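You operate a simulated robot arm through the tools that you are given. There is no shell and no other tool.

Carry out the task below with a simulated robot arm. There is one attempt and no reset: what you move stays moved.

Task
Thread three beads on rod 2 of the bead stand by the table's edge, as its card shows.
Fine: slide the teal bar back, and over the rods again after; leave the other two beads in the tray.

Only the result counts: the job must be done as asked and must still hold three seconds after the hand-in. Knocking over, shifting, dropping, spilling or breaking anything else fails it.

Robot
A 6-joint arm with a two-finger parallel gripper, fixed in place. Base frame: the origin is at the foot of the arm, x ahead of it, y to its left, z up; the work surface is at about z = 740. Lengths are in mm, angles in degrees, forces in N, time in s.
With the tool pointing down near the work surface it reaches from about 260 to 680 mm from the base axis. Its first joint turns from -66.0 to 66.0 degrees. Payload 2.9 kg.
Tool frame: the origin (TCP) lies between the finger pads and is the grasp point; the fingertips stand 30 mm ahead of it; z points along the fingers, y is the line along which they close. Largest opening 110 mm; finger width 20, thickness 10; the body of the gripper, 48 by 112 mm, starts 55 mm behind the TCP.
Orientation is told as [roll, pitch, yaw] about the base's x, y, z axes, in that order, counted from this pose: with the fingers straight down and closing along the base's y, the tool's x points along the base's -x, its y along +y and its z along -z.

Tools
- The arm moves only by the tool play_rows. Its argument "moves" is a list of rows, each a list of 3 entries, a list of its own where there are three numbers: the shift along the tool's x, y, z in mm, then the turn, a rotation vector about the tool's x, y, z in degrees, then the gripper command, from -1 (fully open) to 1 (shut), values between in proportion. In form: [[[dx, dy, dz], [ax, ay, az], claw], ...]. A call has 1 to 20 rows; each row shifts and turns the commanded pose from where the row before left it, along the tool's axes as they then stand. Rows are played at 5 a second. More than 50 mm and 8.6 degrees between two rows, or a gripper value outside its range, and nothing of the call is played. Where a pose cannot be reached the arm comes as near as it can. A force on the tool above 40 N (or 10 N above the force at the start of the call, whichever is more), or a blocked arm, ends the call early, and 0.2 s more pass. The fingers move at their own pace (about 108 mm/s each) and stop on an object; they squeeze with about 20 N. The grip force told is the motor's: it shows also when the fingers shut on nothing. Time passes only in rows, and 0.2 s behind the last, so rows that do not move let the fingers close. It gives the time, the measured TCP pose, the force on the tool (base axes), the opening and the grip force at its end, in the units of the frame above (readings bear some noise), with the torque about the TCP (base axes, N m) and any sound that the robot's microphone picked up, and new pictures: "pictures" is both (left out), scene, wrist or none.
- Cameras (640 x 400 px; columns grow to the right, rows downward): "scene" is fixed at [52.2, 411, 1389.2]; the picture's right is [-0.92, -0.40, 0.00], its down [-0.19, 0.45, -0.87] and it looks along [0.34, -0.80, -0.49] (base axes); focal length 331 px, centre (320, 200). "wrist" rides on the gripper at [72, 17, -103] in the tool frame; the picture's right is [-0.23, 0.97, 0.00], its down [-0.76, -0.18, -0.62] and it looks along [-0.61, -0.14, 0.78] (tool axes); focal length 222 px, centre (320, 200). There is no depth. A picture from a camera that has moved, and an enlarged one, comes with that camera's place and axes in the base frame and with its lens. The place of the scene camera against the robot may be out by one fixed shift of up to 12 mm in any direction.
- enlarge(camera, box): a new picture of the part [left, top, right, bottom] of that camera's present view, enlarged. The clock stands still meanwhile.
- job_done(): hands the job in; it is judged then, once.

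Places have to be worked out from the pictures, the camera data and where the tool is seen. Open the gripper and draw the arm clear of the work before you hand the job in, unless the task says otherwise.

The tools are called after "Request:" by a JSON object that holds its "api" and its "payload". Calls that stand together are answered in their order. play_rows: Moves the arm, as the interface text tells. Its arguments: {"type":"object","properties":{"moves":{"type":"array","items":{"type":"array"}},"pictures":{"type":"string","enum":["both","scene","wrist","none"]}},"required":["moves"]} The other tools are called the same way: enlarge (camera, box) takes an enlarged picture of a part of a camera's view; job_done () hands the job in.

At the start:

```text
t: 0.0
position: [393.9, -143.7, 1137.4]
tcp_rot: [0.1, 0.0, 0.1]
wrist_force: [-1.2, -0.6, -0.2]
ft_torque: [0.0, -0.02, -0.01]
grip_width: 109.8
gripper_force: 0.1
```

scene: 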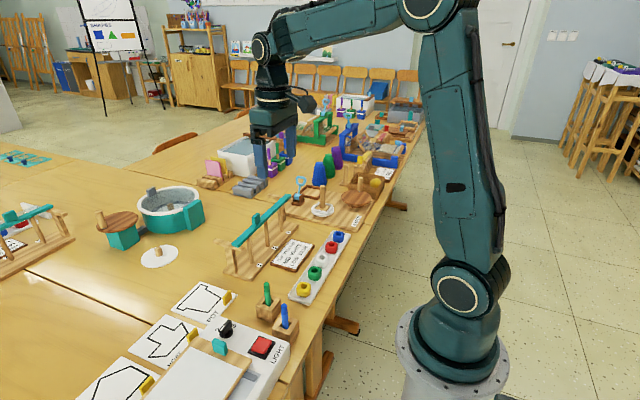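
wrist: 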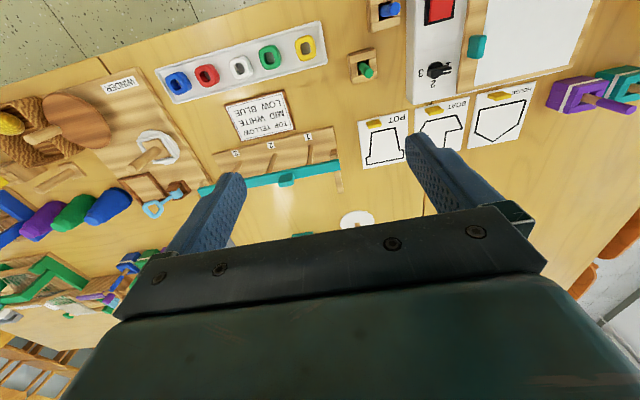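

I see a bead stand with a teal bar around scene pixel (262,240), a card beside it, and a tray of five beads. I'll enlarge both views to read the details.

Request:
{"api": "enlarge", "payload": {"camera": "scene", "box": [210, 180, 370, 310]}}

Request:
{"api": "enlarge", "payload": {"camera": "wrist", "box": [150, 20, 370, 200]}}

Request:
{"api": "enlarge", "payload": {"camera": "scene", "box": [0, 190, 100, 270]}}

```text
3.08 times, centred on (290, 245) of scene
camera zoom: at [52.2, 411.0, 1389.2], right [-0.92, -0.4, 0.0], down [-0.19, 0.45, -0.87], along [0.34, -0.8, -0.49], focal length 1019 px, centre (412, 62)
```

zoom: 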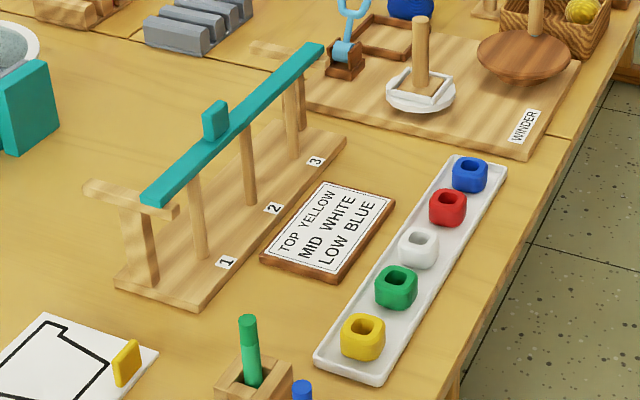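

```text
2.22 times, centred on (260, 110) of wrist
camera zoom: at [320.8, -125.7, 1239.7], right [0.23, 0.97, 0.0], down [0.76, -0.18, 0.62], along [0.61, -0.14, -0.78], focal length 494 px, centre (453, 400)
```

zoom: 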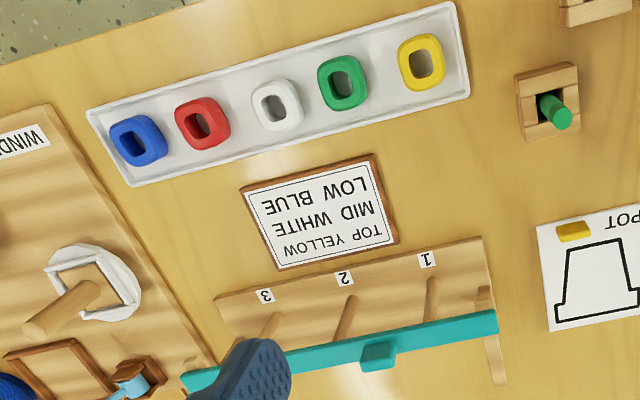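

```text
5.00 times, centred on (50, 230) of scene
camera zoom: at [52.2, 411.0, 1389.2], right [-0.92, -0.4, 0.0], down [-0.19, 0.45, -0.87], along [0.34, -0.8, -0.49], focal length 1655 px, centre (1670, 50)
```

zoom: 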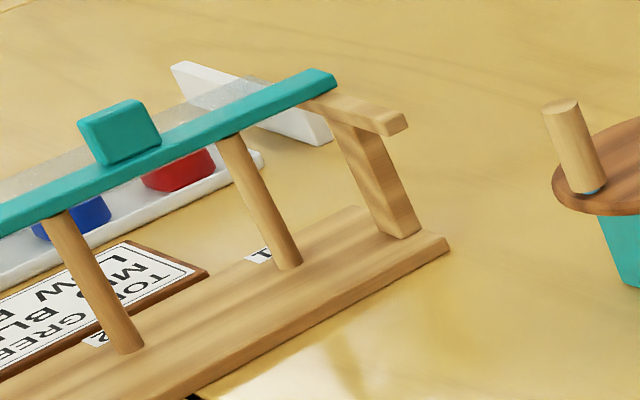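

The card for this stand reads TOP YELLOW / MID WHITE / LOW BLUE, and rod 2 is the middle rod. I estimate the rods at x≈538, y≈-198, -286 and -374, and the tray beads along x≈348 from y≈-157 (yellow) to -412 (blue). I'll move lower over the stand for a closer look, staying well above everything.

Request:
{"api": "play_rows", "payload": {"moves": [[[-5, -27, 30], [0, 0, 0], -1], [[-5, -27, 30], [0, 0, 0], -1], [[-5, -27, 30], [0, 0, 0], -1], [[-5, -27, 30], [0, 0, 0], -1], [[0, 0, 0], [0, 0, 0], -1]]}}

```text
t: 1.2
position: [413.5, -251.1, 1015.9]
tcp_rot: [0.0, 0.0, 0.0]
wrist_force: [0.0, 0.5, 0.2]
ft_torque: [0.0, 0.03, 0.03]
grip_width: 110.1
gripper_force: 0.1
camera wrist: at [341.5, -233.3, 1118.9], right [0.23, 0.97, 0.0], down [0.76, -0.18, 0.62], along [0.61, -0.14, -0.78], focal length 222 px, centre (320, 200)
```

scene: 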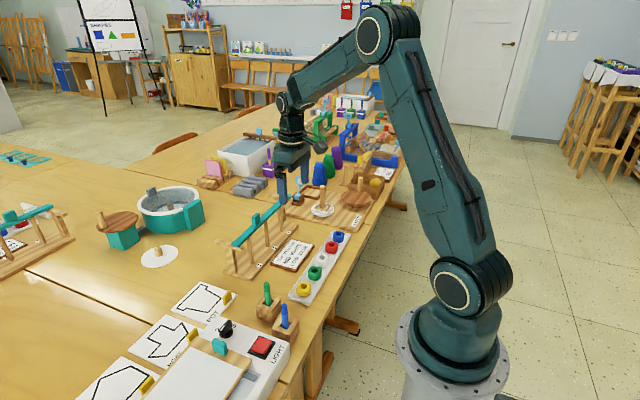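
wrist: 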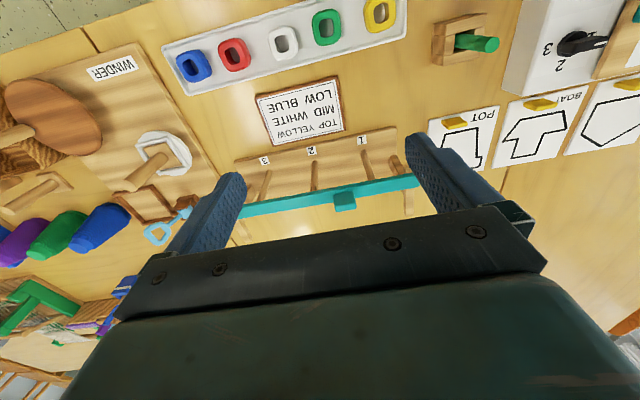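

Request:
{"api": "enlarge", "payload": {"camera": "wrist", "box": [220, 110, 440, 248]}}

Request:
{"api": "enlarge", "payload": {"camera": "wrist", "box": [150, 0, 420, 130]}}

Request:
{"api": "enlarge", "payload": {"camera": "scene", "box": [215, 190, 305, 290]}}

```text
2.90 times, centred on (330, 179) of wrist
camera zoom: at [341.5, -233.3, 1118.9], right [0.23, 0.97, 0.0], down [0.76, -0.18, 0.62], along [0.61, -0.14, -0.78], focal length 644 px, centre (291, 261)
```

zoom: 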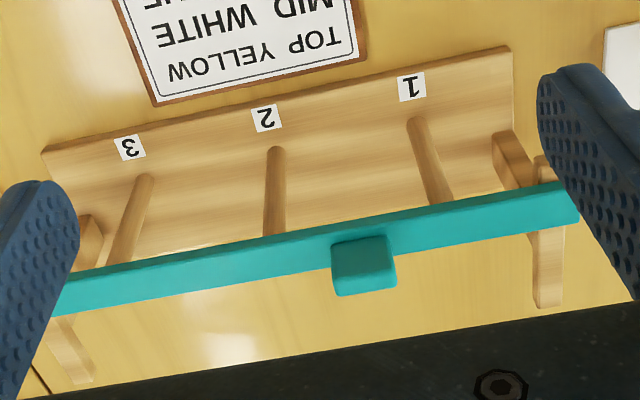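

```text
2.37 times, centred on (285, 65) of wrist
camera zoom: at [341.5, -233.3, 1118.9], right [0.23, 0.97, 0.0], down [0.76, -0.18, 0.62], along [0.61, -0.14, -0.78], focal length 526 px, centre (403, 520)
```

zoom: 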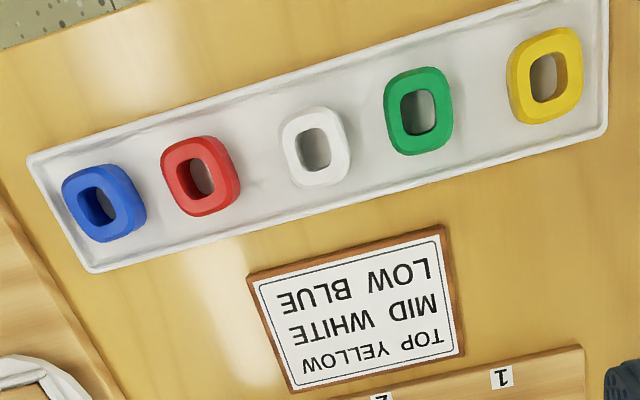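

```text
4.00 times, centred on (260, 240) of scene
camera zoom: at [52.3, 411.0, 1389.2], right [-0.92, -0.4, 0.0], down [-0.19, 0.45, -0.87], along [0.34, -0.8, -0.49], focal length 1324 px, centre (560, 40)
```

zoom: 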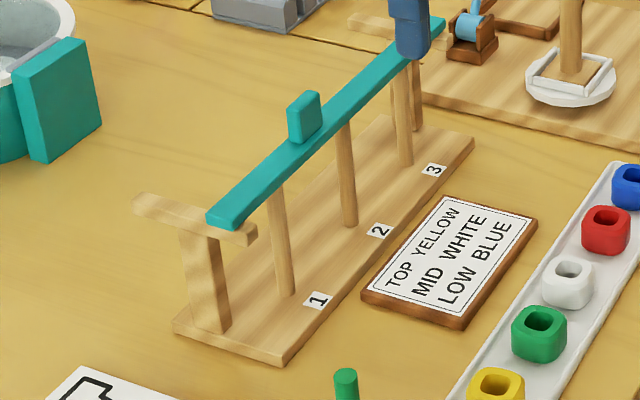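

The handle on the bar looks to be near (538,-244,~880), with the rails running back to x≈600. I'll come closer in front of the bar to measure heights and see the rails, with fingertips still above everything.

Request:
{"api": "play_rows", "payload": {"moves": [[[-15, -5, 30], [0, 0, 0], -1], [[-15, -5, 30], [0, 0, 0], -1], [[-6, 0, 16], [0, 0, 0], -1], [[0, 0, 0], [0, 0, 0], -1]], "pictures": "both"}}

```text
t: 2.2
position: [450.1, -261.9, 940.1]
tcp_rot: [0.1, -0.1, 0.0]
wrist_force: [-0.4, -0.9, 0.3]
ft_torque: [-0.01, -0.04, 0.0]
grip_width: 109.9
gripper_force: 0.2
camera wrist: at [377.5, -243.4, 1043.2], right [0.23, 0.97, 0.0], down [0.76, -0.18, 0.62], along [0.61, -0.14, -0.78], focal length 222 px, centre (320, 200)
```

scene: 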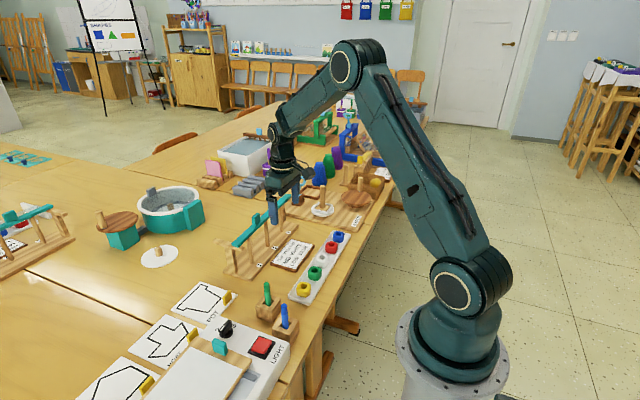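
wrist: 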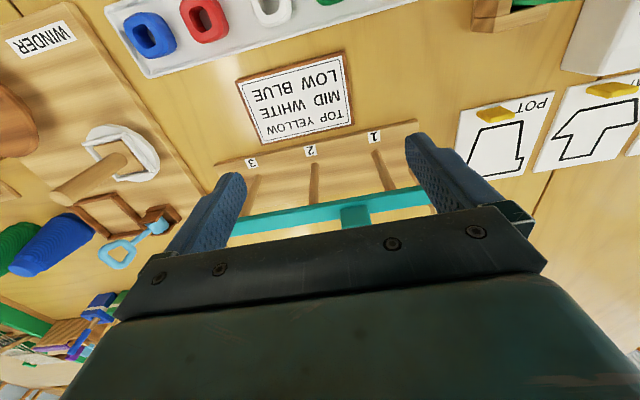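

The gripper body hides the far side from here, so I'll enlarge the part of the stand that is visible.

Request:
{"api": "enlarge", "payload": {"camera": "wrist", "box": [220, 110, 440, 248]}}

Request:
{"api": "enlarge", "payload": {"camera": "scene", "box": [218, 195, 290, 240]}}

Request:
{"api": "enlarge", "payload": {"camera": "scene", "box": [218, 230, 290, 275]}}

```text
2.90 times, centred on (330, 179) of wrist
camera zoom: at [377.5, -243.4, 1043.2], right [0.23, 0.97, 0.0], down [0.76, -0.18, 0.62], along [0.61, -0.14, -0.78], focal length 644 px, centre (291, 261)
```

zoom: 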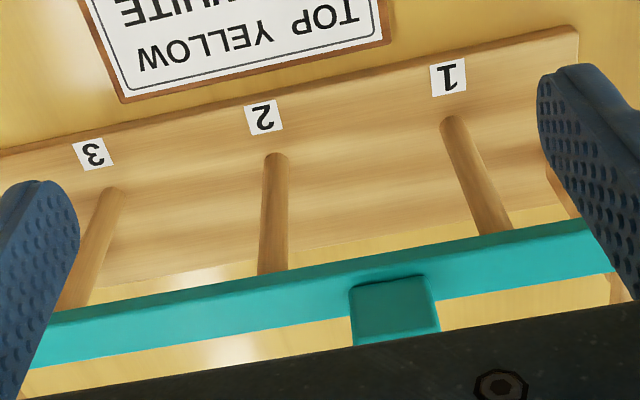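

```text
8.89 times, centred on (254, 218) of scene
camera zoom: at [52.3, 411.0, 1389.2], right [-0.92, -0.4, 0.0], down [-0.19, 0.45, -0.87], along [0.34, -0.8, -0.49], focal length 2943 px, centre (907, 44)
```

zoom: 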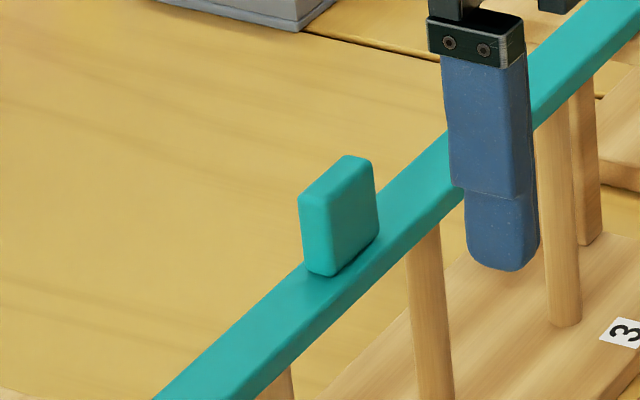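

```text
8.89 times, centred on (254, 252) of scene
camera zoom: at [52.3, 411.0, 1389.2], right [-0.92, -0.4, 0.0], down [-0.19, 0.45, -0.87], along [0.34, -0.8, -0.49], focal length 2943 px, centre (907, -267)
```

zoom: 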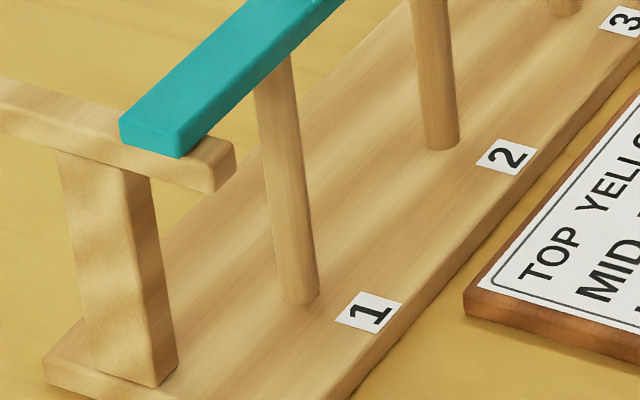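

The handle looks about 12 mm (x) by 27 mm (y) by 30 mm tall and centred near (538,-244). The bar top is at about z 864 and the handle top at about 893. I'll move above the handle with a medium opening and check alignment before lowering.

Request:
{"api": "play_rows", "payload": {"moves": [[[-30, 6, 0], [0, 0, 0], -0.1], [[-30, 6, 0], [0, 0, 0], -0.1], [[-28, 6, 0], [0, 0, 0], -0.1], [[0, 0, 0], [0, 0, 0], -0.1]]}}

```text
t: 3.2
position: [539.4, -242.5, 941.2]
tcp_rot: [0.0, 0.0, 0.0]
wrist_force: [-0.6, 0.0, -0.4]
ft_torque: [0.0, -0.01, -0.02]
grip_width: 60.6
gripper_force: 0.0
camera wrist: at [465.7, -225.2, 1043.8], right [0.23, 0.97, 0.0], down [0.76, -0.18, 0.62], along [0.61, -0.14, -0.78], focal length 222 px, centre (320, 200)
```

scene: 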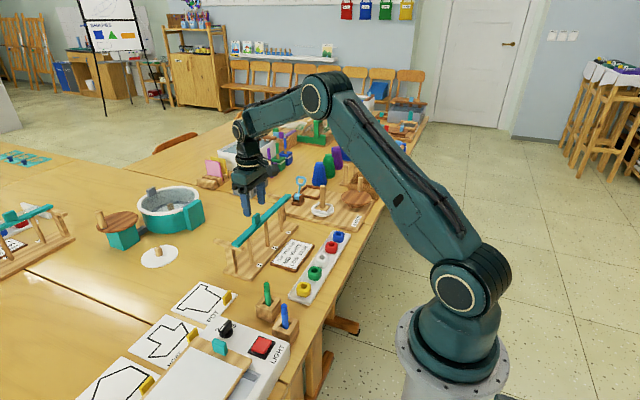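
wrist: 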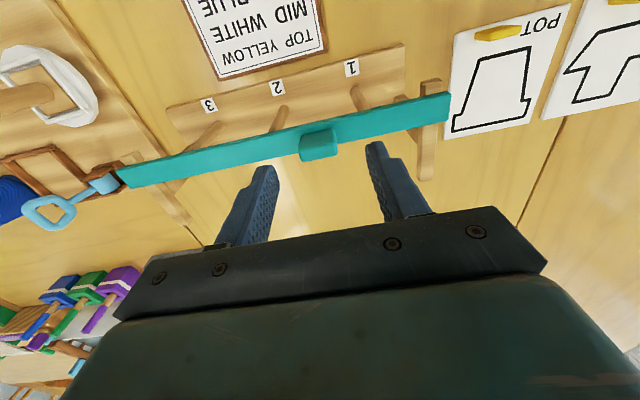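

Request:
{"api": "enlarge", "payload": {"camera": "wrist", "box": [110, 60, 460, 230]}}

Request:
{"api": "enlarge", "payload": {"camera": "wrist", "box": [240, 80, 400, 200]}}

Request:
{"api": "enlarge", "payload": {"camera": "scene", "box": [215, 175, 305, 285]}}

```text
1.83 times, centred on (285, 145) of wrist
camera zoom: at [465.7, -225.2, 1043.8], right [0.23, 0.97, 0.0], down [0.76, -0.18, 0.62], along [0.61, -0.14, -0.78], focal length 406 px, centre (384, 301)
```

zoom: 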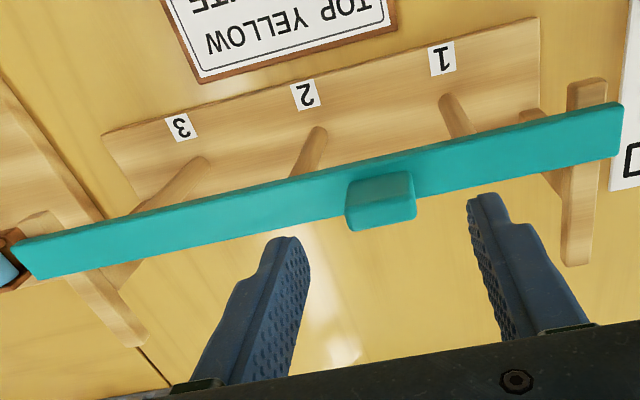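

```text
3.33 times, centred on (320, 140) of wrist
camera zoom: at [465.7, -225.2, 1043.8], right [0.23, 0.97, 0.0], down [0.76, -0.18, 0.62], along [0.61, -0.14, -0.78], focal length 740 px, centre (320, 400)
```

zoom: 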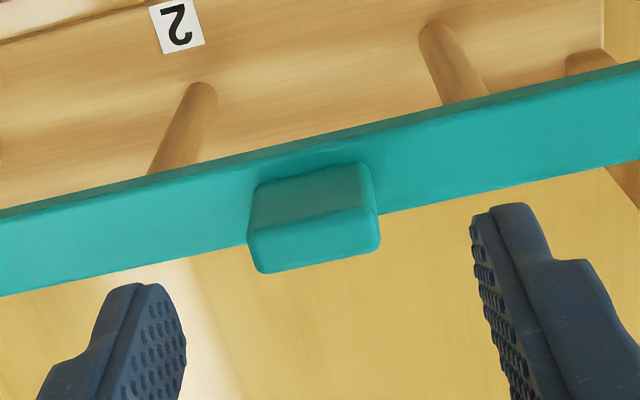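

```text
3.64 times, centred on (260, 230) of scene
camera zoom: at [52.2, 411.0, 1389.2], right [-0.92, -0.4, 0.0], down [-0.19, 0.45, -0.87], along [0.34, -0.8, -0.49], focal length 1204 px, centre (538, 91)
```

zoom: 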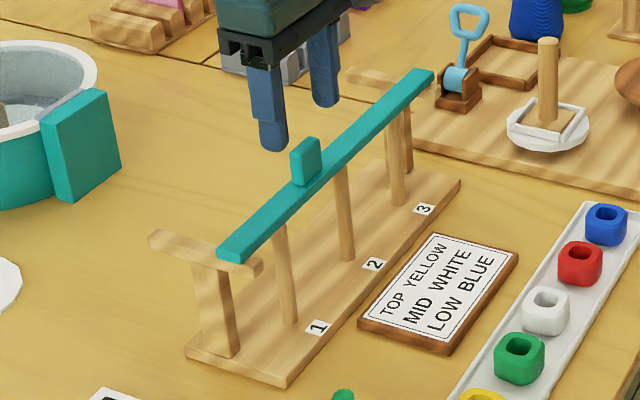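

The handle is centred between the fingers at about (537.7,-243.2), with its top at about z 893, and the bar spans x≈526–550. I'll lower to TCP z≈901 so the tips sit about 7 mm above the bar, then close on the handle.

Request:
{"api": "play_rows", "payload": {"moves": [[[0, -0.5, 20], [0, 0, 0], -0.1], [[0, 0, 20], [0, 0, 0], -0.1], [[0, 0, 0], [0, 0, 0], 0.2], [[0, 0, 0], [0, 0, 0], 0.4], [[0, 0, 0], [0, 0, 0], 1], [[0, 0, 0], [0, 0, 0], 1]]}}

```text
t: 4.6
position: [537.0, -245.6, 899.8]
tcp_rot: [0.0, 0.1, 0.0]
wrist_force: [-0.5, -3.2, -4.3]
ft_torque: [-0.08, -0.44, -0.04]
grip_width: 29.6
gripper_force: 44.5
camera wrist: at [464.9, -227.0, 1003.2], right [0.23, 0.97, 0.0], down [0.76, -0.18, 0.62], along [0.61, -0.14, -0.78], focal length 222 px, centre (320, 200)
```

scene: 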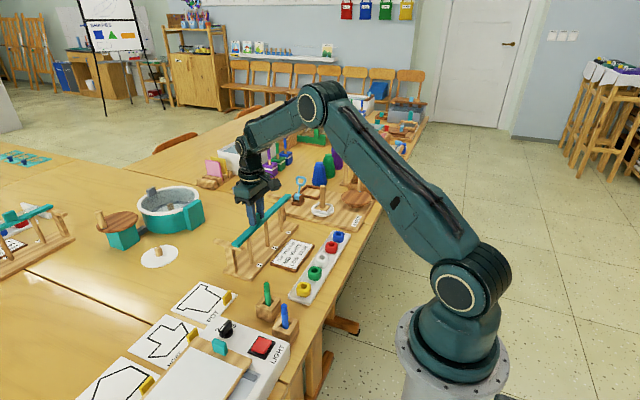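
wrist: 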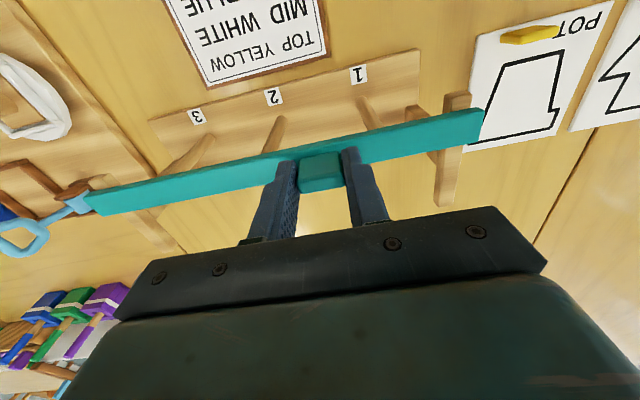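

The handle is gripped at 29.6 mm with small forces. I'll slide the bar back (+x) in small steps.

Request:
{"api": "play_rows", "payload": {"moves": [[[-6, 0, 0], [0, 0, 0], 1], [[-6, 0, 0], [0, 0, 0], 1], [[-6, 0, 0], [0, 0, 0], 1], [[-6, 0, 0], [0, 0, 0], 1], [[0, 0, 0], [0, 0, 0], 1]]}}

```text
t: 5.8
position: [562.1, -244.6, 899.9]
tcp_rot: [0.0, -0.1, -0.1]
wrist_force: [0.1, -9.6, -8.2]
ft_torque: [-0.14, -0.41, 0.26]
grip_width: 29.6
gripper_force: 44.9
camera wrist: at [488.7, -227.0, 1003.2], right [0.23, 0.97, 0.0], down [0.76, -0.18, 0.62], along [0.61, -0.14, -0.78], focal length 222 px, centre (320, 200)
```

scene: 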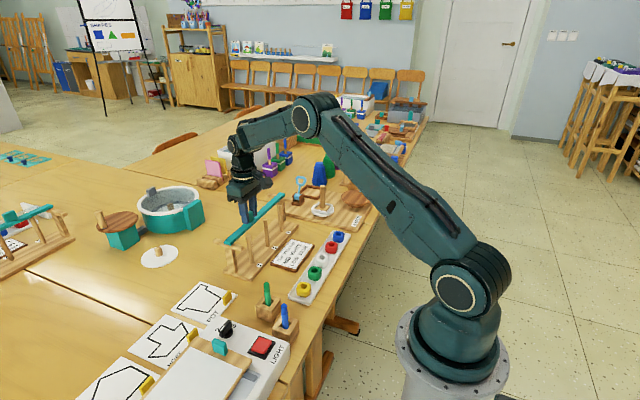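
wrist: 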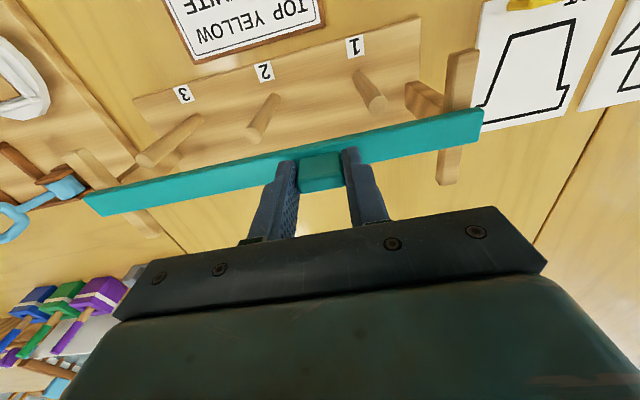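

The bar slides freely along x, but a sideways force of about -10 N is building. I'll ease the commanded y and z slightly with the pull and check the stand hasn't moved.

Request:
{"api": "play_rows", "payload": {"moves": [[[0, -1.0, 0.5], [0, 0, 0], 1], [[0, 0, 0], [0, 0, 0], 1]], "pictures": "scene"}}

Request:
{"api": "enlarge", "payload": {"camera": "scene", "box": [215, 175, 305, 285]}}

```text
t: 6.4
position: [561.7, -244.6, 900.1]
tcp_rot: [0.0, 0.0, 0.0]
wrist_force: [-0.6, -3.3, -5.8]
ft_torque: [-0.11, -0.24, -0.43]
grip_width: 29.8
gripper_force: 45.0
```

scene: 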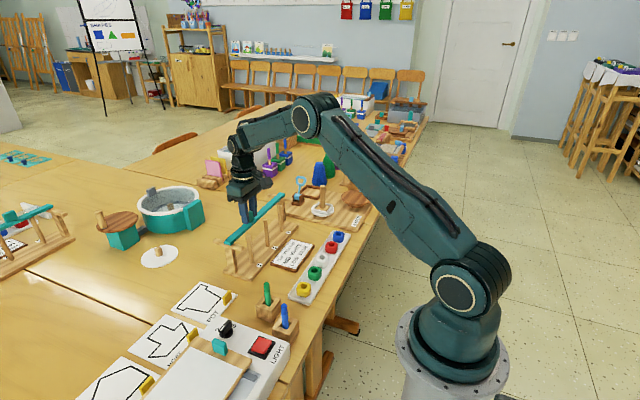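

```text
3.64 times, centred on (260, 230) of scene
camera zoom: at [52.3, 410.9, 1389.3], right [-0.92, -0.4, 0.0], down [-0.19, 0.45, -0.87], along [0.34, -0.8, -0.49], focal length 1204 px, centre (538, 91)
```

zoom: 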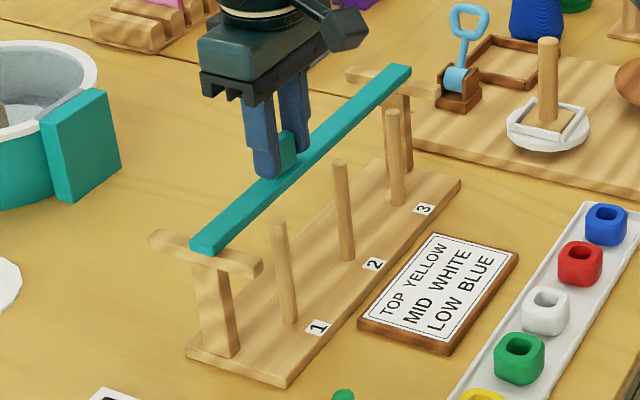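

The stand is unmoved and the rods are now exposed. I'll continue sliding back about 24 mm more.

Request:
{"api": "play_rows", "payload": {"moves": [[[-6, -0.3, 0], [0, 0, 0], 1], [[-6, -0.3, 0], [0, 0, 0], 1], [[-6, -0.3, 0], [0, 0, 0], 1], [[-6, 0, 0], [0, 0, 0], 1], [[0, 0, 0], [0, 0, 0], 1]], "pictures": "both"}}

Request:
{"api": "enlarge", "payload": {"camera": "scene", "box": [215, 175, 305, 285]}}

Request:
{"api": "enlarge", "payload": {"camera": "wrist", "box": [80, 20, 500, 240]}}

```text
t: 7.6
position: [586.2, -245.4, 900.6]
tcp_rot: [-0.1, 0.1, 0.1]
wrist_force: [0.0, 5.3, -3.4]
ft_torque: [0.08, 0.09, -0.13]
grip_width: 29.6
gripper_force: 45.1
camera wrist: at [512.9, -227.3, 1003.3], right [0.23, 0.97, 0.0], down [0.76, -0.18, 0.62], along [0.61, -0.14, -0.78], focal length 222 px, centre (320, 200)
```

scene: 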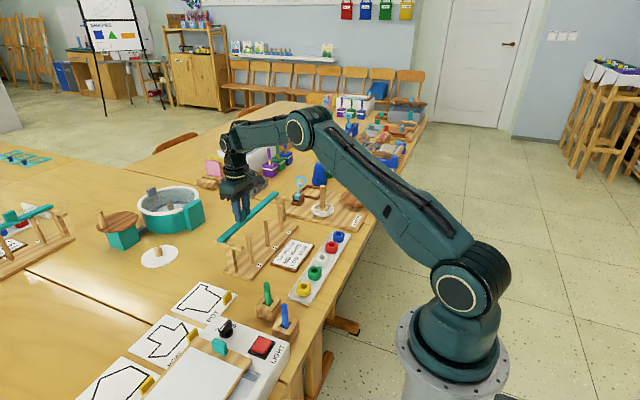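
wrist: 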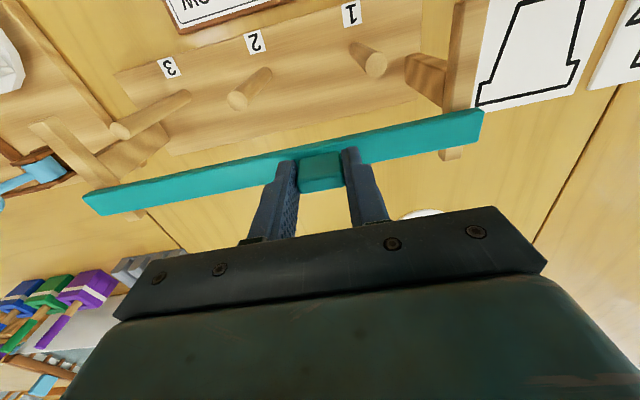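

```text
3.64 times, centred on (260, 230) of scene
camera zoom: at [52.3, 411.1, 1389.2], right [-0.92, -0.4, 0.0], down [-0.19, 0.45, -0.87], along [0.34, -0.8, -0.49], focal length 1204 px, centre (538, 91)
```

zoom: 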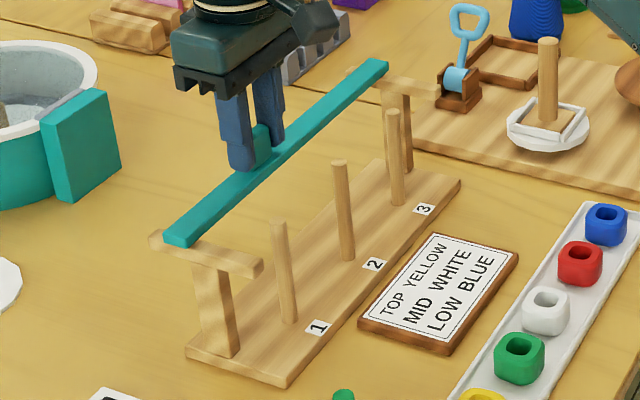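

```text
1.52 times, centred on (290, 130) of wrist
camera zoom: at [512.9, -227.3, 1003.3], right [0.23, 0.97, 0.0], down [0.76, -0.18, 0.62], along [0.61, -0.14, -0.78], focal length 338 px, centre (366, 307)
```

zoom: 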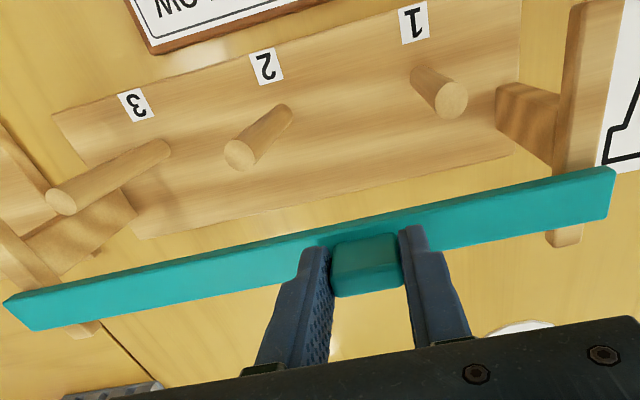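

The bar is now back (centre x≈586, near edge ≈574), leaving 12 mm clearance for the gripper body at rod 2. I judge rod 2 to be at about (538,-287) with its top at z≈853. I'll release the handle, rise, and go look at the beads.

Request:
{"api": "play_rows", "payload": {"moves": [[[0, 0, 0], [0, 0, 0], 0.2], [[0, 0, 0], [0, 0, 0], -0.1], [[0, 0, 0], [0, 0, 0], -0.1], [[0, 0, -25], [0, 0, 0], -0.1], [[0, 0, -25], [0, 0, 0], -0.1], [[0, 0, 0], [0, 0, 0], -0.1]], "pictures": "both"}}

Request:
{"api": "play_rows", "payload": {"moves": [[[40, -6, 0], [0, 0, 0], -0.1], [[43, -8, 0], [0, 0, 0], -0.1], [[43, -8, 0], [0, 0, 0], -0.1], [[43, -8, 0], [0, 0, 0], -0.1], [[43, -8, 5], [0, 0, 0], -0.1], [[40, -8, 20], [0, 0, 0], -0.1], [[0, 0, 0], [0, 0, 0], -0.1]], "pictures": "both"}}

```text
t: 9.0
position: [585.0, -246.1, 949.3]
tcp_rot: [0.1, 0.1, 0.1]
wrist_force: [-0.2, 0.3, -0.1]
ft_torque: [0.04, -0.01, 0.03]
grip_width: 60.3
gripper_force: 0.0
camera wrist: at [512.0, -227.7, 1052.9], right [0.23, 0.97, 0.0], down [0.76, -0.18, 0.62], along [0.61, -0.14, -0.78], focal length 222 px, centre (320, 200)
```

scene: 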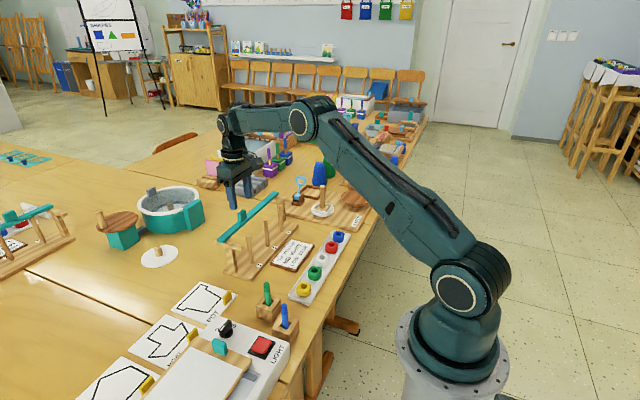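
wrist: 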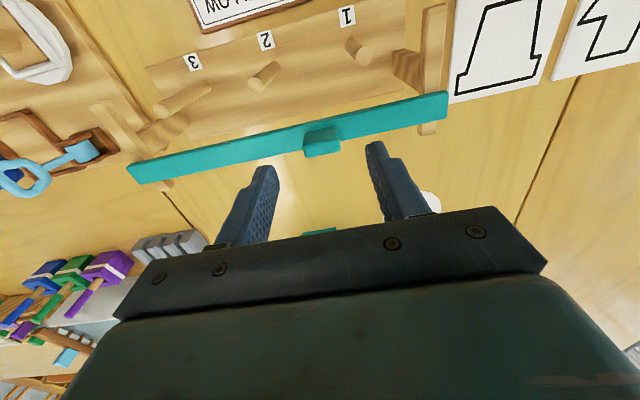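

```text
t: 10.6
position: [333.8, -291.4, 924.3]
tcp_rot: [0.0, 0.0, 0.0]
wrist_force: [-0.2, 0.3, -0.7]
ft_torque: [-0.01, 0.01, 0.0]
grip_width: 60.4
gripper_force: 0.0
camera wrist: at [260.8, -274.1, 1027.4], right [0.23, 0.97, 0.0], down [0.76, -0.18, 0.62], along [0.61, -0.14, -0.78], focal length 222 px, centre (320, 200)
```

scene: 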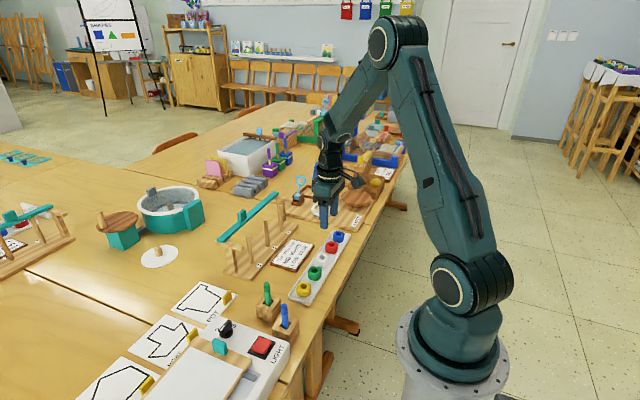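
wrist: 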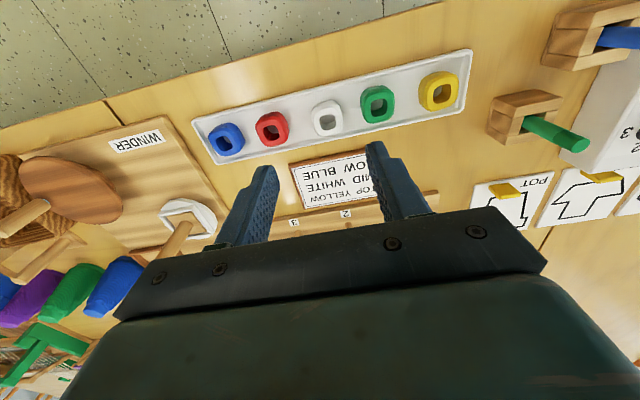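

Request:
{"api": "enlarge", "payload": {"camera": "wrist", "box": [190, 40, 350, 165]}}

Request:
{"api": "enlarge", "payload": {"camera": "wrist", "box": [320, 30, 480, 155]}}

Request:
{"api": "enlarge", "payload": {"camera": "scene", "box": [280, 220, 360, 310]}}

```text
3.20 times, centred on (270, 102) of wrist
camera zoom: at [260.8, -274.1, 1027.4], right [0.23, 0.97, 0.0], down [0.76, -0.18, 0.62], along [0.61, -0.14, -0.78], focal length 711 px, centre (480, 512)
```

zoom: 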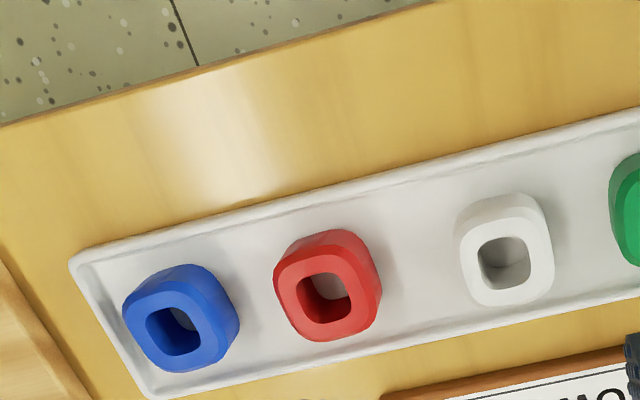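

```text
3.20 times, centred on (400, 92) of wrist
camera zoom: at [260.8, -274.1, 1027.4], right [0.23, 0.97, 0.0], down [0.76, -0.18, 0.62], along [0.61, -0.14, -0.78], focal length 711 px, centre (64, 544)
```

zoom: 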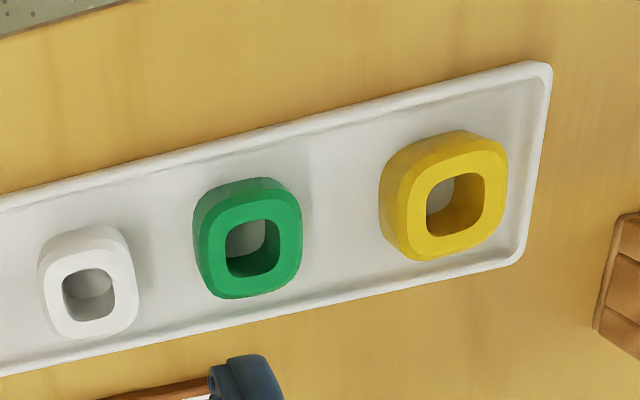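

```text
4.44 times, centred on (320, 265) of scene
camera zoom: at [52.2, 411.0, 1389.2], right [-0.92, -0.4, 0.0], down [-0.19, 0.45, -0.87], along [0.34, -0.8, -0.49], focal length 1472 px, centre (320, -89)
```

zoom: 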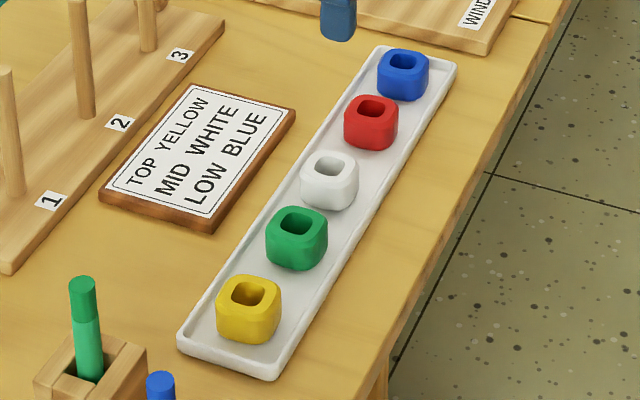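

I triangulate the blue bead's hole centre near (348,-418) and white near (350,-285), with yellow near (349.5,-157). The bead tops are at about z 767, and each bead is about 32 mm wide with an 18 mm hole. Blue goes lowest, so I'll move above it to check alignment, tips well above the beads.

Request:
{"api": "play_rows", "payload": {"moves": [[[-5, -42, 10], [0, 0, 0], -0.1], [[-5, -42, 20], [0, 0, 0], -0.1], [[-5, -42, 30], [0, 0, 0], -0.1], [[0, 0, 0], [0, 0, 0], -0.1]], "pictures": "both"}}

Request:
{"api": "enlarge", "payload": {"camera": "wrist", "box": [220, 60, 420, 210]}}

```text
refused: row 3 steps farther than a row can; nothing moved
```

```text
2.67 times, centred on (320, 135) of wrist
camera zoom: at [260.8, -274.1, 1027.4], right [0.23, 0.97, 0.0], down [0.76, -0.18, 0.62], along [0.61, -0.14, -0.78], focal length 592 px, centre (320, 373)
```

zoom: 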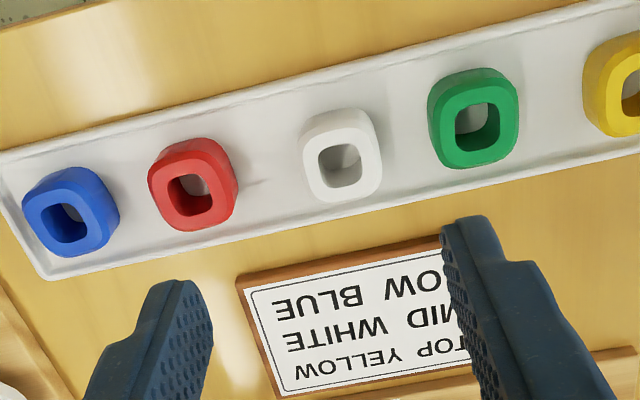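

That call was refused because one row exceeded 50 mm. I'll repeat it in smaller steps.

Request:
{"api": "play_rows", "payload": {"moves": [[[-4, -32, 15], [0, 0, 0], -0.1], [[-4, -32, 15], [0, 0, 0], -0.1], [[-4, -32, 15], [0, 0, 0], -0.1], [[-3, -31, 15], [0, 0, 0], -0.1], [[0, 0, 0], [0, 0, 0], -0.1]], "pictures": "both"}}

Request:
{"api": "enlarge", "payload": {"camera": "wrist", "box": [220, 60, 420, 210]}}

```text
t: 11.8
position: [348.8, -420.8, 865.8]
tcp_rot: [0.1, 0.0, 0.1]
wrist_force: [-0.9, -0.2, 0.3]
ft_torque: [-0.02, -0.01, -0.04]
grip_width: 60.5
gripper_force: 0.0
camera wrist: at [275.8, -402.7, 968.4], right [0.23, 0.97, 0.0], down [0.76, -0.18, 0.62], along [0.61, -0.14, -0.78], focal length 222 px, centre (320, 200)
```

scene: 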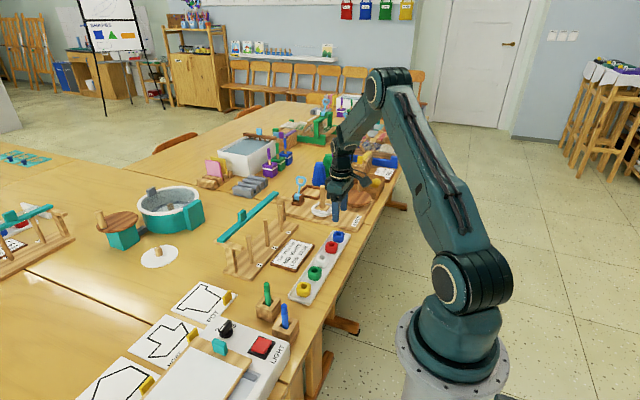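
wrist: 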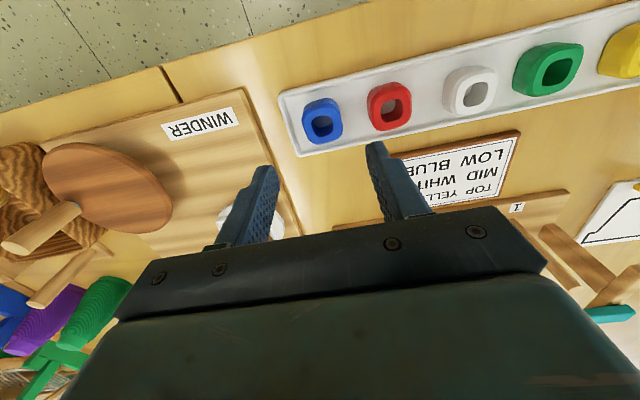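

```text
2.67 times, centred on (320, 135) of wrist
camera zoom: at [275.8, -402.7, 968.4], right [0.23, 0.97, 0.0], down [0.76, -0.18, 0.62], along [0.61, -0.14, -0.78], focal length 592 px, centre (320, 373)
```

zoom: 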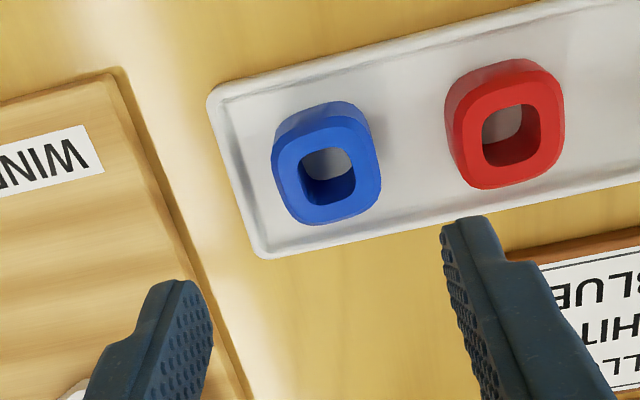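

The blue bead's hole is at about (348.4,-417.2) with its top at z≈767, and the tray rim is at z≈750. I'll adjust y, narrow the opening to about 46 mm, and descend to TCP z≈815 for a check.

Request:
{"api": "play_rows", "payload": {"moves": [[[0, 2.5, 15], [0, 0, 0], 0.16], [[0, 0, 20], [0, 0, 0], 0.16], [[0, 0, 15], [0, 0, 0], 0.16], [[0, 0, 0], [0, 0, 0], 0.16]], "pictures": "wrist"}}

Request:
{"api": "enlarge", "payload": {"camera": "wrist", "box": [220, 70, 420, 220]}}

Request:
{"api": "enlarge", "payload": {"camera": "scene", "box": [300, 190, 380, 260]}}

```text
t: 12.8
position: [348.2, -416.8, 815.2]
tcp_rot: [0.0, 0.0, 0.1]
wrist_force: [0.1, -0.1, -0.3]
ft_torque: [0.02, -0.02, 0.04]
grip_width: 46.5
gripper_force: 0.0
camera wrist: at [275.7, -399.3, 918.6], right [0.23, 0.97, 0.0], down [0.76, -0.18, 0.62], along [0.61, -0.14, -0.78], focal length 222 px, centre (320, 200)
```

wrist: 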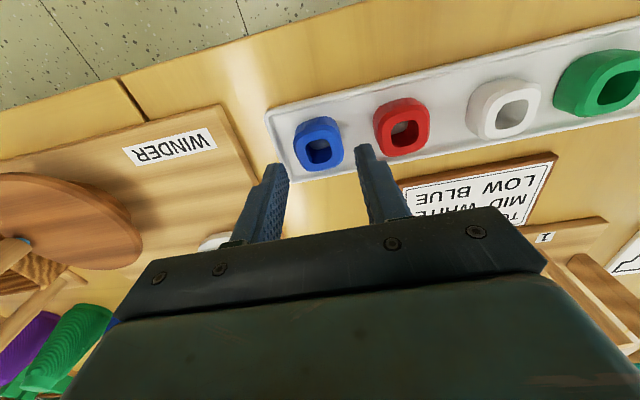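

```text
2.67 times, centred on (320, 145) of wrist
camera zoom: at [275.7, -399.3, 918.6], right [0.23, 0.97, 0.0], down [0.76, -0.18, 0.62], along [0.61, -0.14, -0.78], focal length 592 px, centre (320, 347)
```

zoom: 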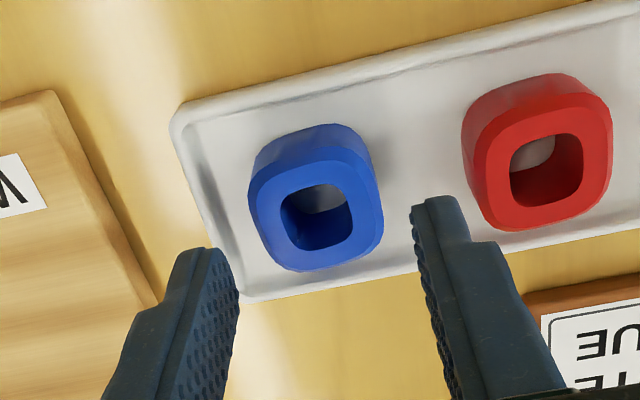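

```text
5.71 times, centred on (340, 225) of scene
camera zoom: at [52.2, 411.0, 1389.2], right [-0.92, -0.4, 0.0], down [-0.19, 0.45, -0.87], along [0.34, -0.8, -0.49], focal length 1892 px, centre (206, 57)
```

zoom: 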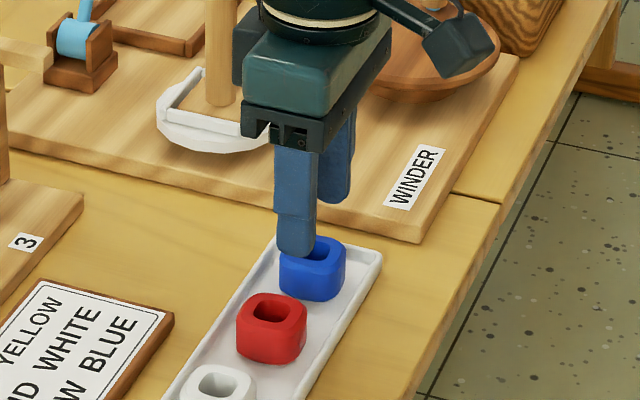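

The blue bead is centred between the fingers within 1 mm. I'll descend 33 mm so the tips are at z≈752.5, just above the rim, and close.

Request:
{"api": "play_rows", "payload": {"moves": [[[0, -0.5, 15], [0, 0, 0], 0.16], [[0, 0, 12], [0, 0, 0], 0.16], [[0, 0, 5.5], [0, 0, 0], 0.16], [[0, 0, 0], [0, 0, 0], 0.3], [[0, 0, 0], [0, 0, 0], 0.6], [[0, 0, 0], [0, 0, 0], 1], [[0, 0, 0], [0, 0, 0], 1]], "pictures": "both"}}

Request:
{"api": "enlarge", "payload": {"camera": "wrist", "box": [220, 70, 420, 220]}}

Request:
{"api": "enlarge", "payload": {"camera": "scene", "box": [300, 190, 380, 260]}}

```text
t: 14.4
position: [348.6, -417.4, 782.9]
tcp_rot: [-0.1, 0.0, 0.0]
wrist_force: [0.0, -0.1, 0.2]
ft_torque: [0.01, -0.02, 0.0]
grip_width: 34.8
gripper_force: 20.1
camera wrist: at [275.5, -399.4, 886.0], right [0.23, 0.97, 0.0], down [0.76, -0.18, 0.62], along [0.61, -0.14, -0.78], focal length 222 px, centre (320, 200)
```

scene: 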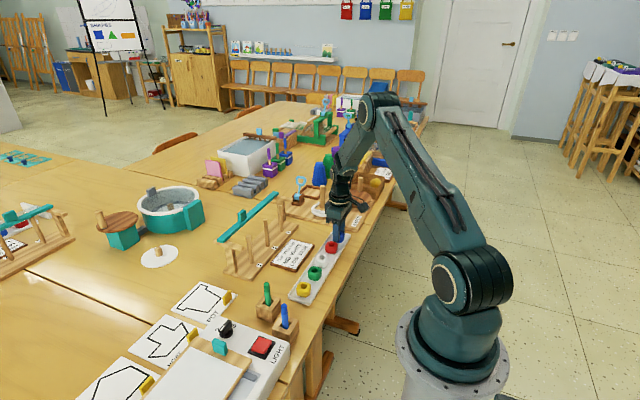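
wrist: 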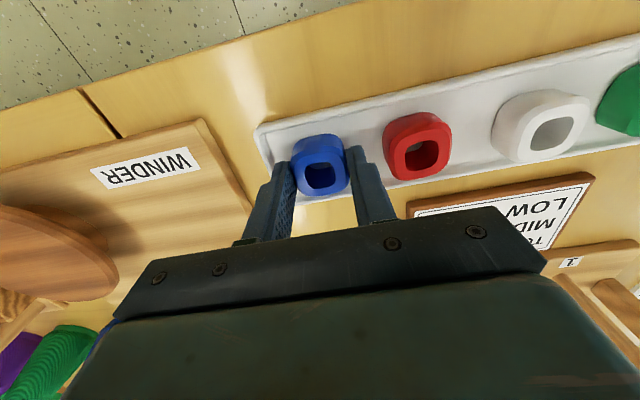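

```text
2.67 times, centred on (320, 145) of wrist
camera zoom: at [275.5, -399.4, 886.0], right [0.23, 0.97, 0.0], down [0.76, -0.18, 0.62], along [0.61, -0.14, -0.78], focal length 592 px, centre (320, 347)
```

zoom: 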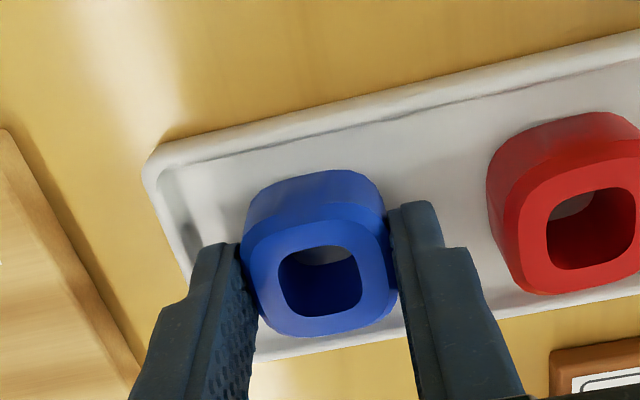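

```text
5.71 times, centred on (340, 225) of scene
camera zoom: at [52.2, 411.0, 1389.2], right [-0.92, -0.4, 0.0], down [-0.19, 0.45, -0.87], along [0.34, -0.8, -0.49], focal length 1892 px, centre (206, 57)
```

zoom: 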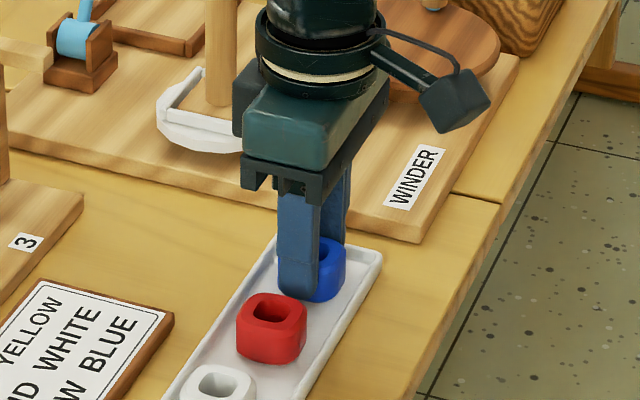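

The bead is held squarely at 34.8 mm, with its hole about 1 mm ahead of the TCP in x. I'll lift slowly, then rise clear of the rods.

Request:
{"api": "play_rows", "payload": {"moves": [[[0, 0, -8], [0, 0, 0], 1], [[0, 0, -15], [0, 0, 0], 1], [[0, 0, -30], [0, 0, 0], 1], [[0, 0, -40], [0, 0, 0], 1], [[0, 0, -40], [0, 0, 0], 1], [[0, 0, -17], [0, 0, 0], 1], [[0, 0, 0], [0, 0, 0], 1]], "pictures": "both"}}

```text
t: 16.0
position: [349.2, -417.2, 934.0]
tcp_rot: [0.0, 0.0, -0.1]
wrist_force: [0.1, 0.7, 0.4]
ft_torque: [0.01, 0.04, -0.03]
grip_width: 35.1
gripper_force: 19.4
camera wrist: at [275.7, -399.9, 1036.5], right [0.23, 0.97, 0.0], down [0.76, -0.18, 0.62], along [0.61, -0.14, -0.78], focal length 222 px, centre (320, 200)
```

scene: 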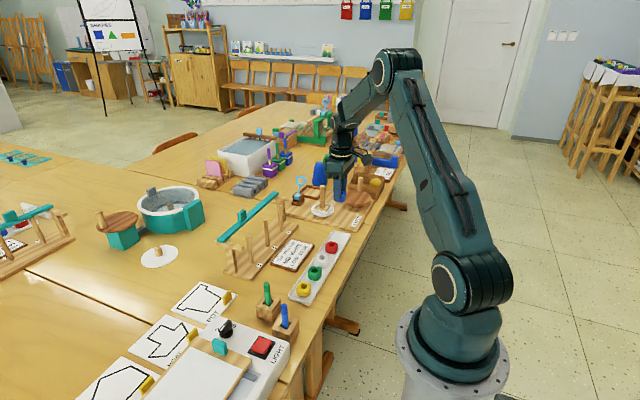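
wrist: 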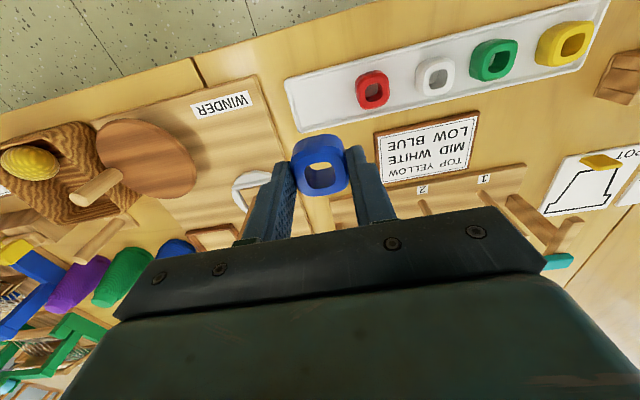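

The blue bead lifted cleanly. I'll move towards rod 2, stopping short at x≈478 to measure the rod top with the wrist camera.

Request:
{"api": "play_rows", "payload": {"moves": [[[-32, 32.5, 0], [0, 0, 0], 1], [[-33, 32.5, 0], [0, 0, 0], 1], [[-33, 32.5, 0], [0, 0, 0], 1], [[-33, 32.5, 0], [0, 0, 0], 1], [[0, 0, 0], [0, 0, 0], 1]], "pictures": "both"}}

Request:
{"api": "enlarge", "payload": {"camera": "wrist", "box": [220, 60, 420, 210]}}

Request:
{"api": "enlarge", "payload": {"camera": "scene", "box": [215, 175, 305, 285]}}

```text
t: 17.2
position: [482.2, -286.1, 934.1]
tcp_rot: [-0.1, 0.0, 0.0]
wrist_force: [0.0, 0.3, -1.1]
ft_torque: [0.0, 0.01, -0.01]
grip_width: 34.8
gripper_force: 20.6
camera wrist: at [408.8, -268.6, 1036.0], right [0.23, 0.97, 0.0], down [0.76, -0.18, 0.62], along [0.61, -0.14, -0.78], focal length 222 px, centre (320, 200)
```

scene: 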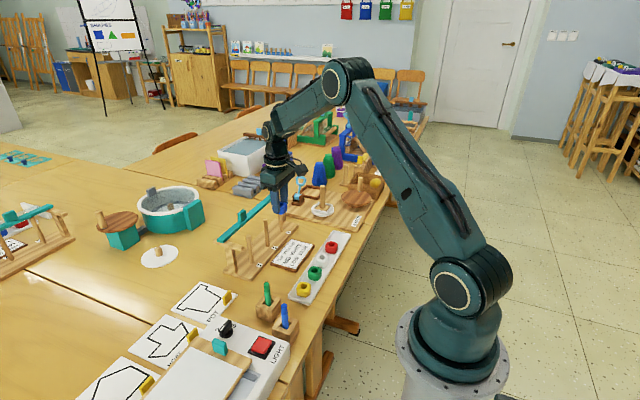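
wrist: 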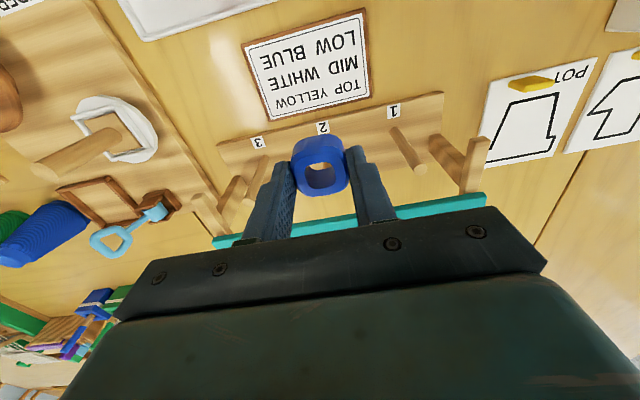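

```text
2.67 times, centred on (320, 135) of wrist
camera zoom: at [408.8, -268.6, 1036.0], right [0.23, 0.97, 0.0], down [0.76, -0.18, 0.62], along [0.61, -0.14, -0.78], focal length 592 px, centre (320, 373)
```

zoom: 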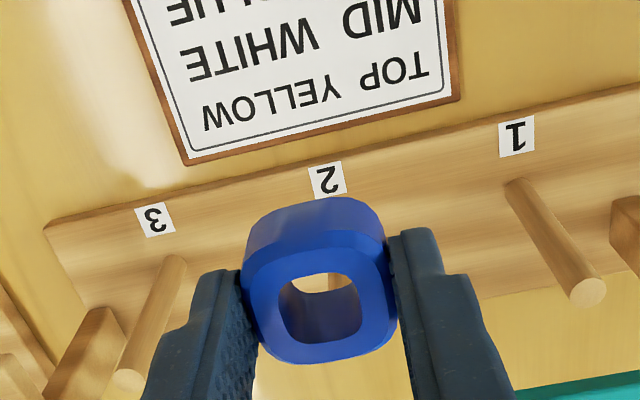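

```text
3.64 times, centred on (260, 230) of scene
camera zoom: at [52.2, 411.0, 1389.2], right [-0.92, -0.4, 0.0], down [-0.19, 0.45, -0.87], along [0.34, -0.8, -0.49], focal length 1204 px, centre (538, 91)
```

zoom: 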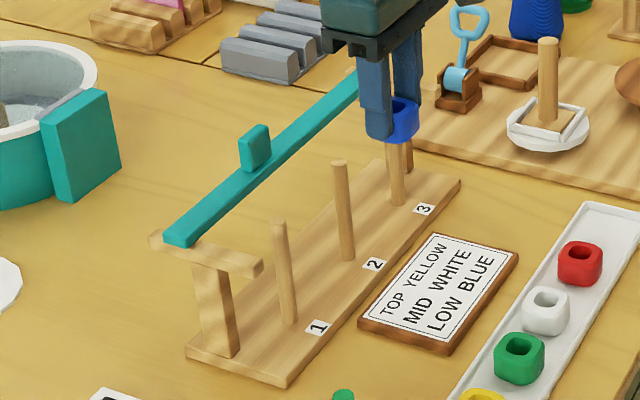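

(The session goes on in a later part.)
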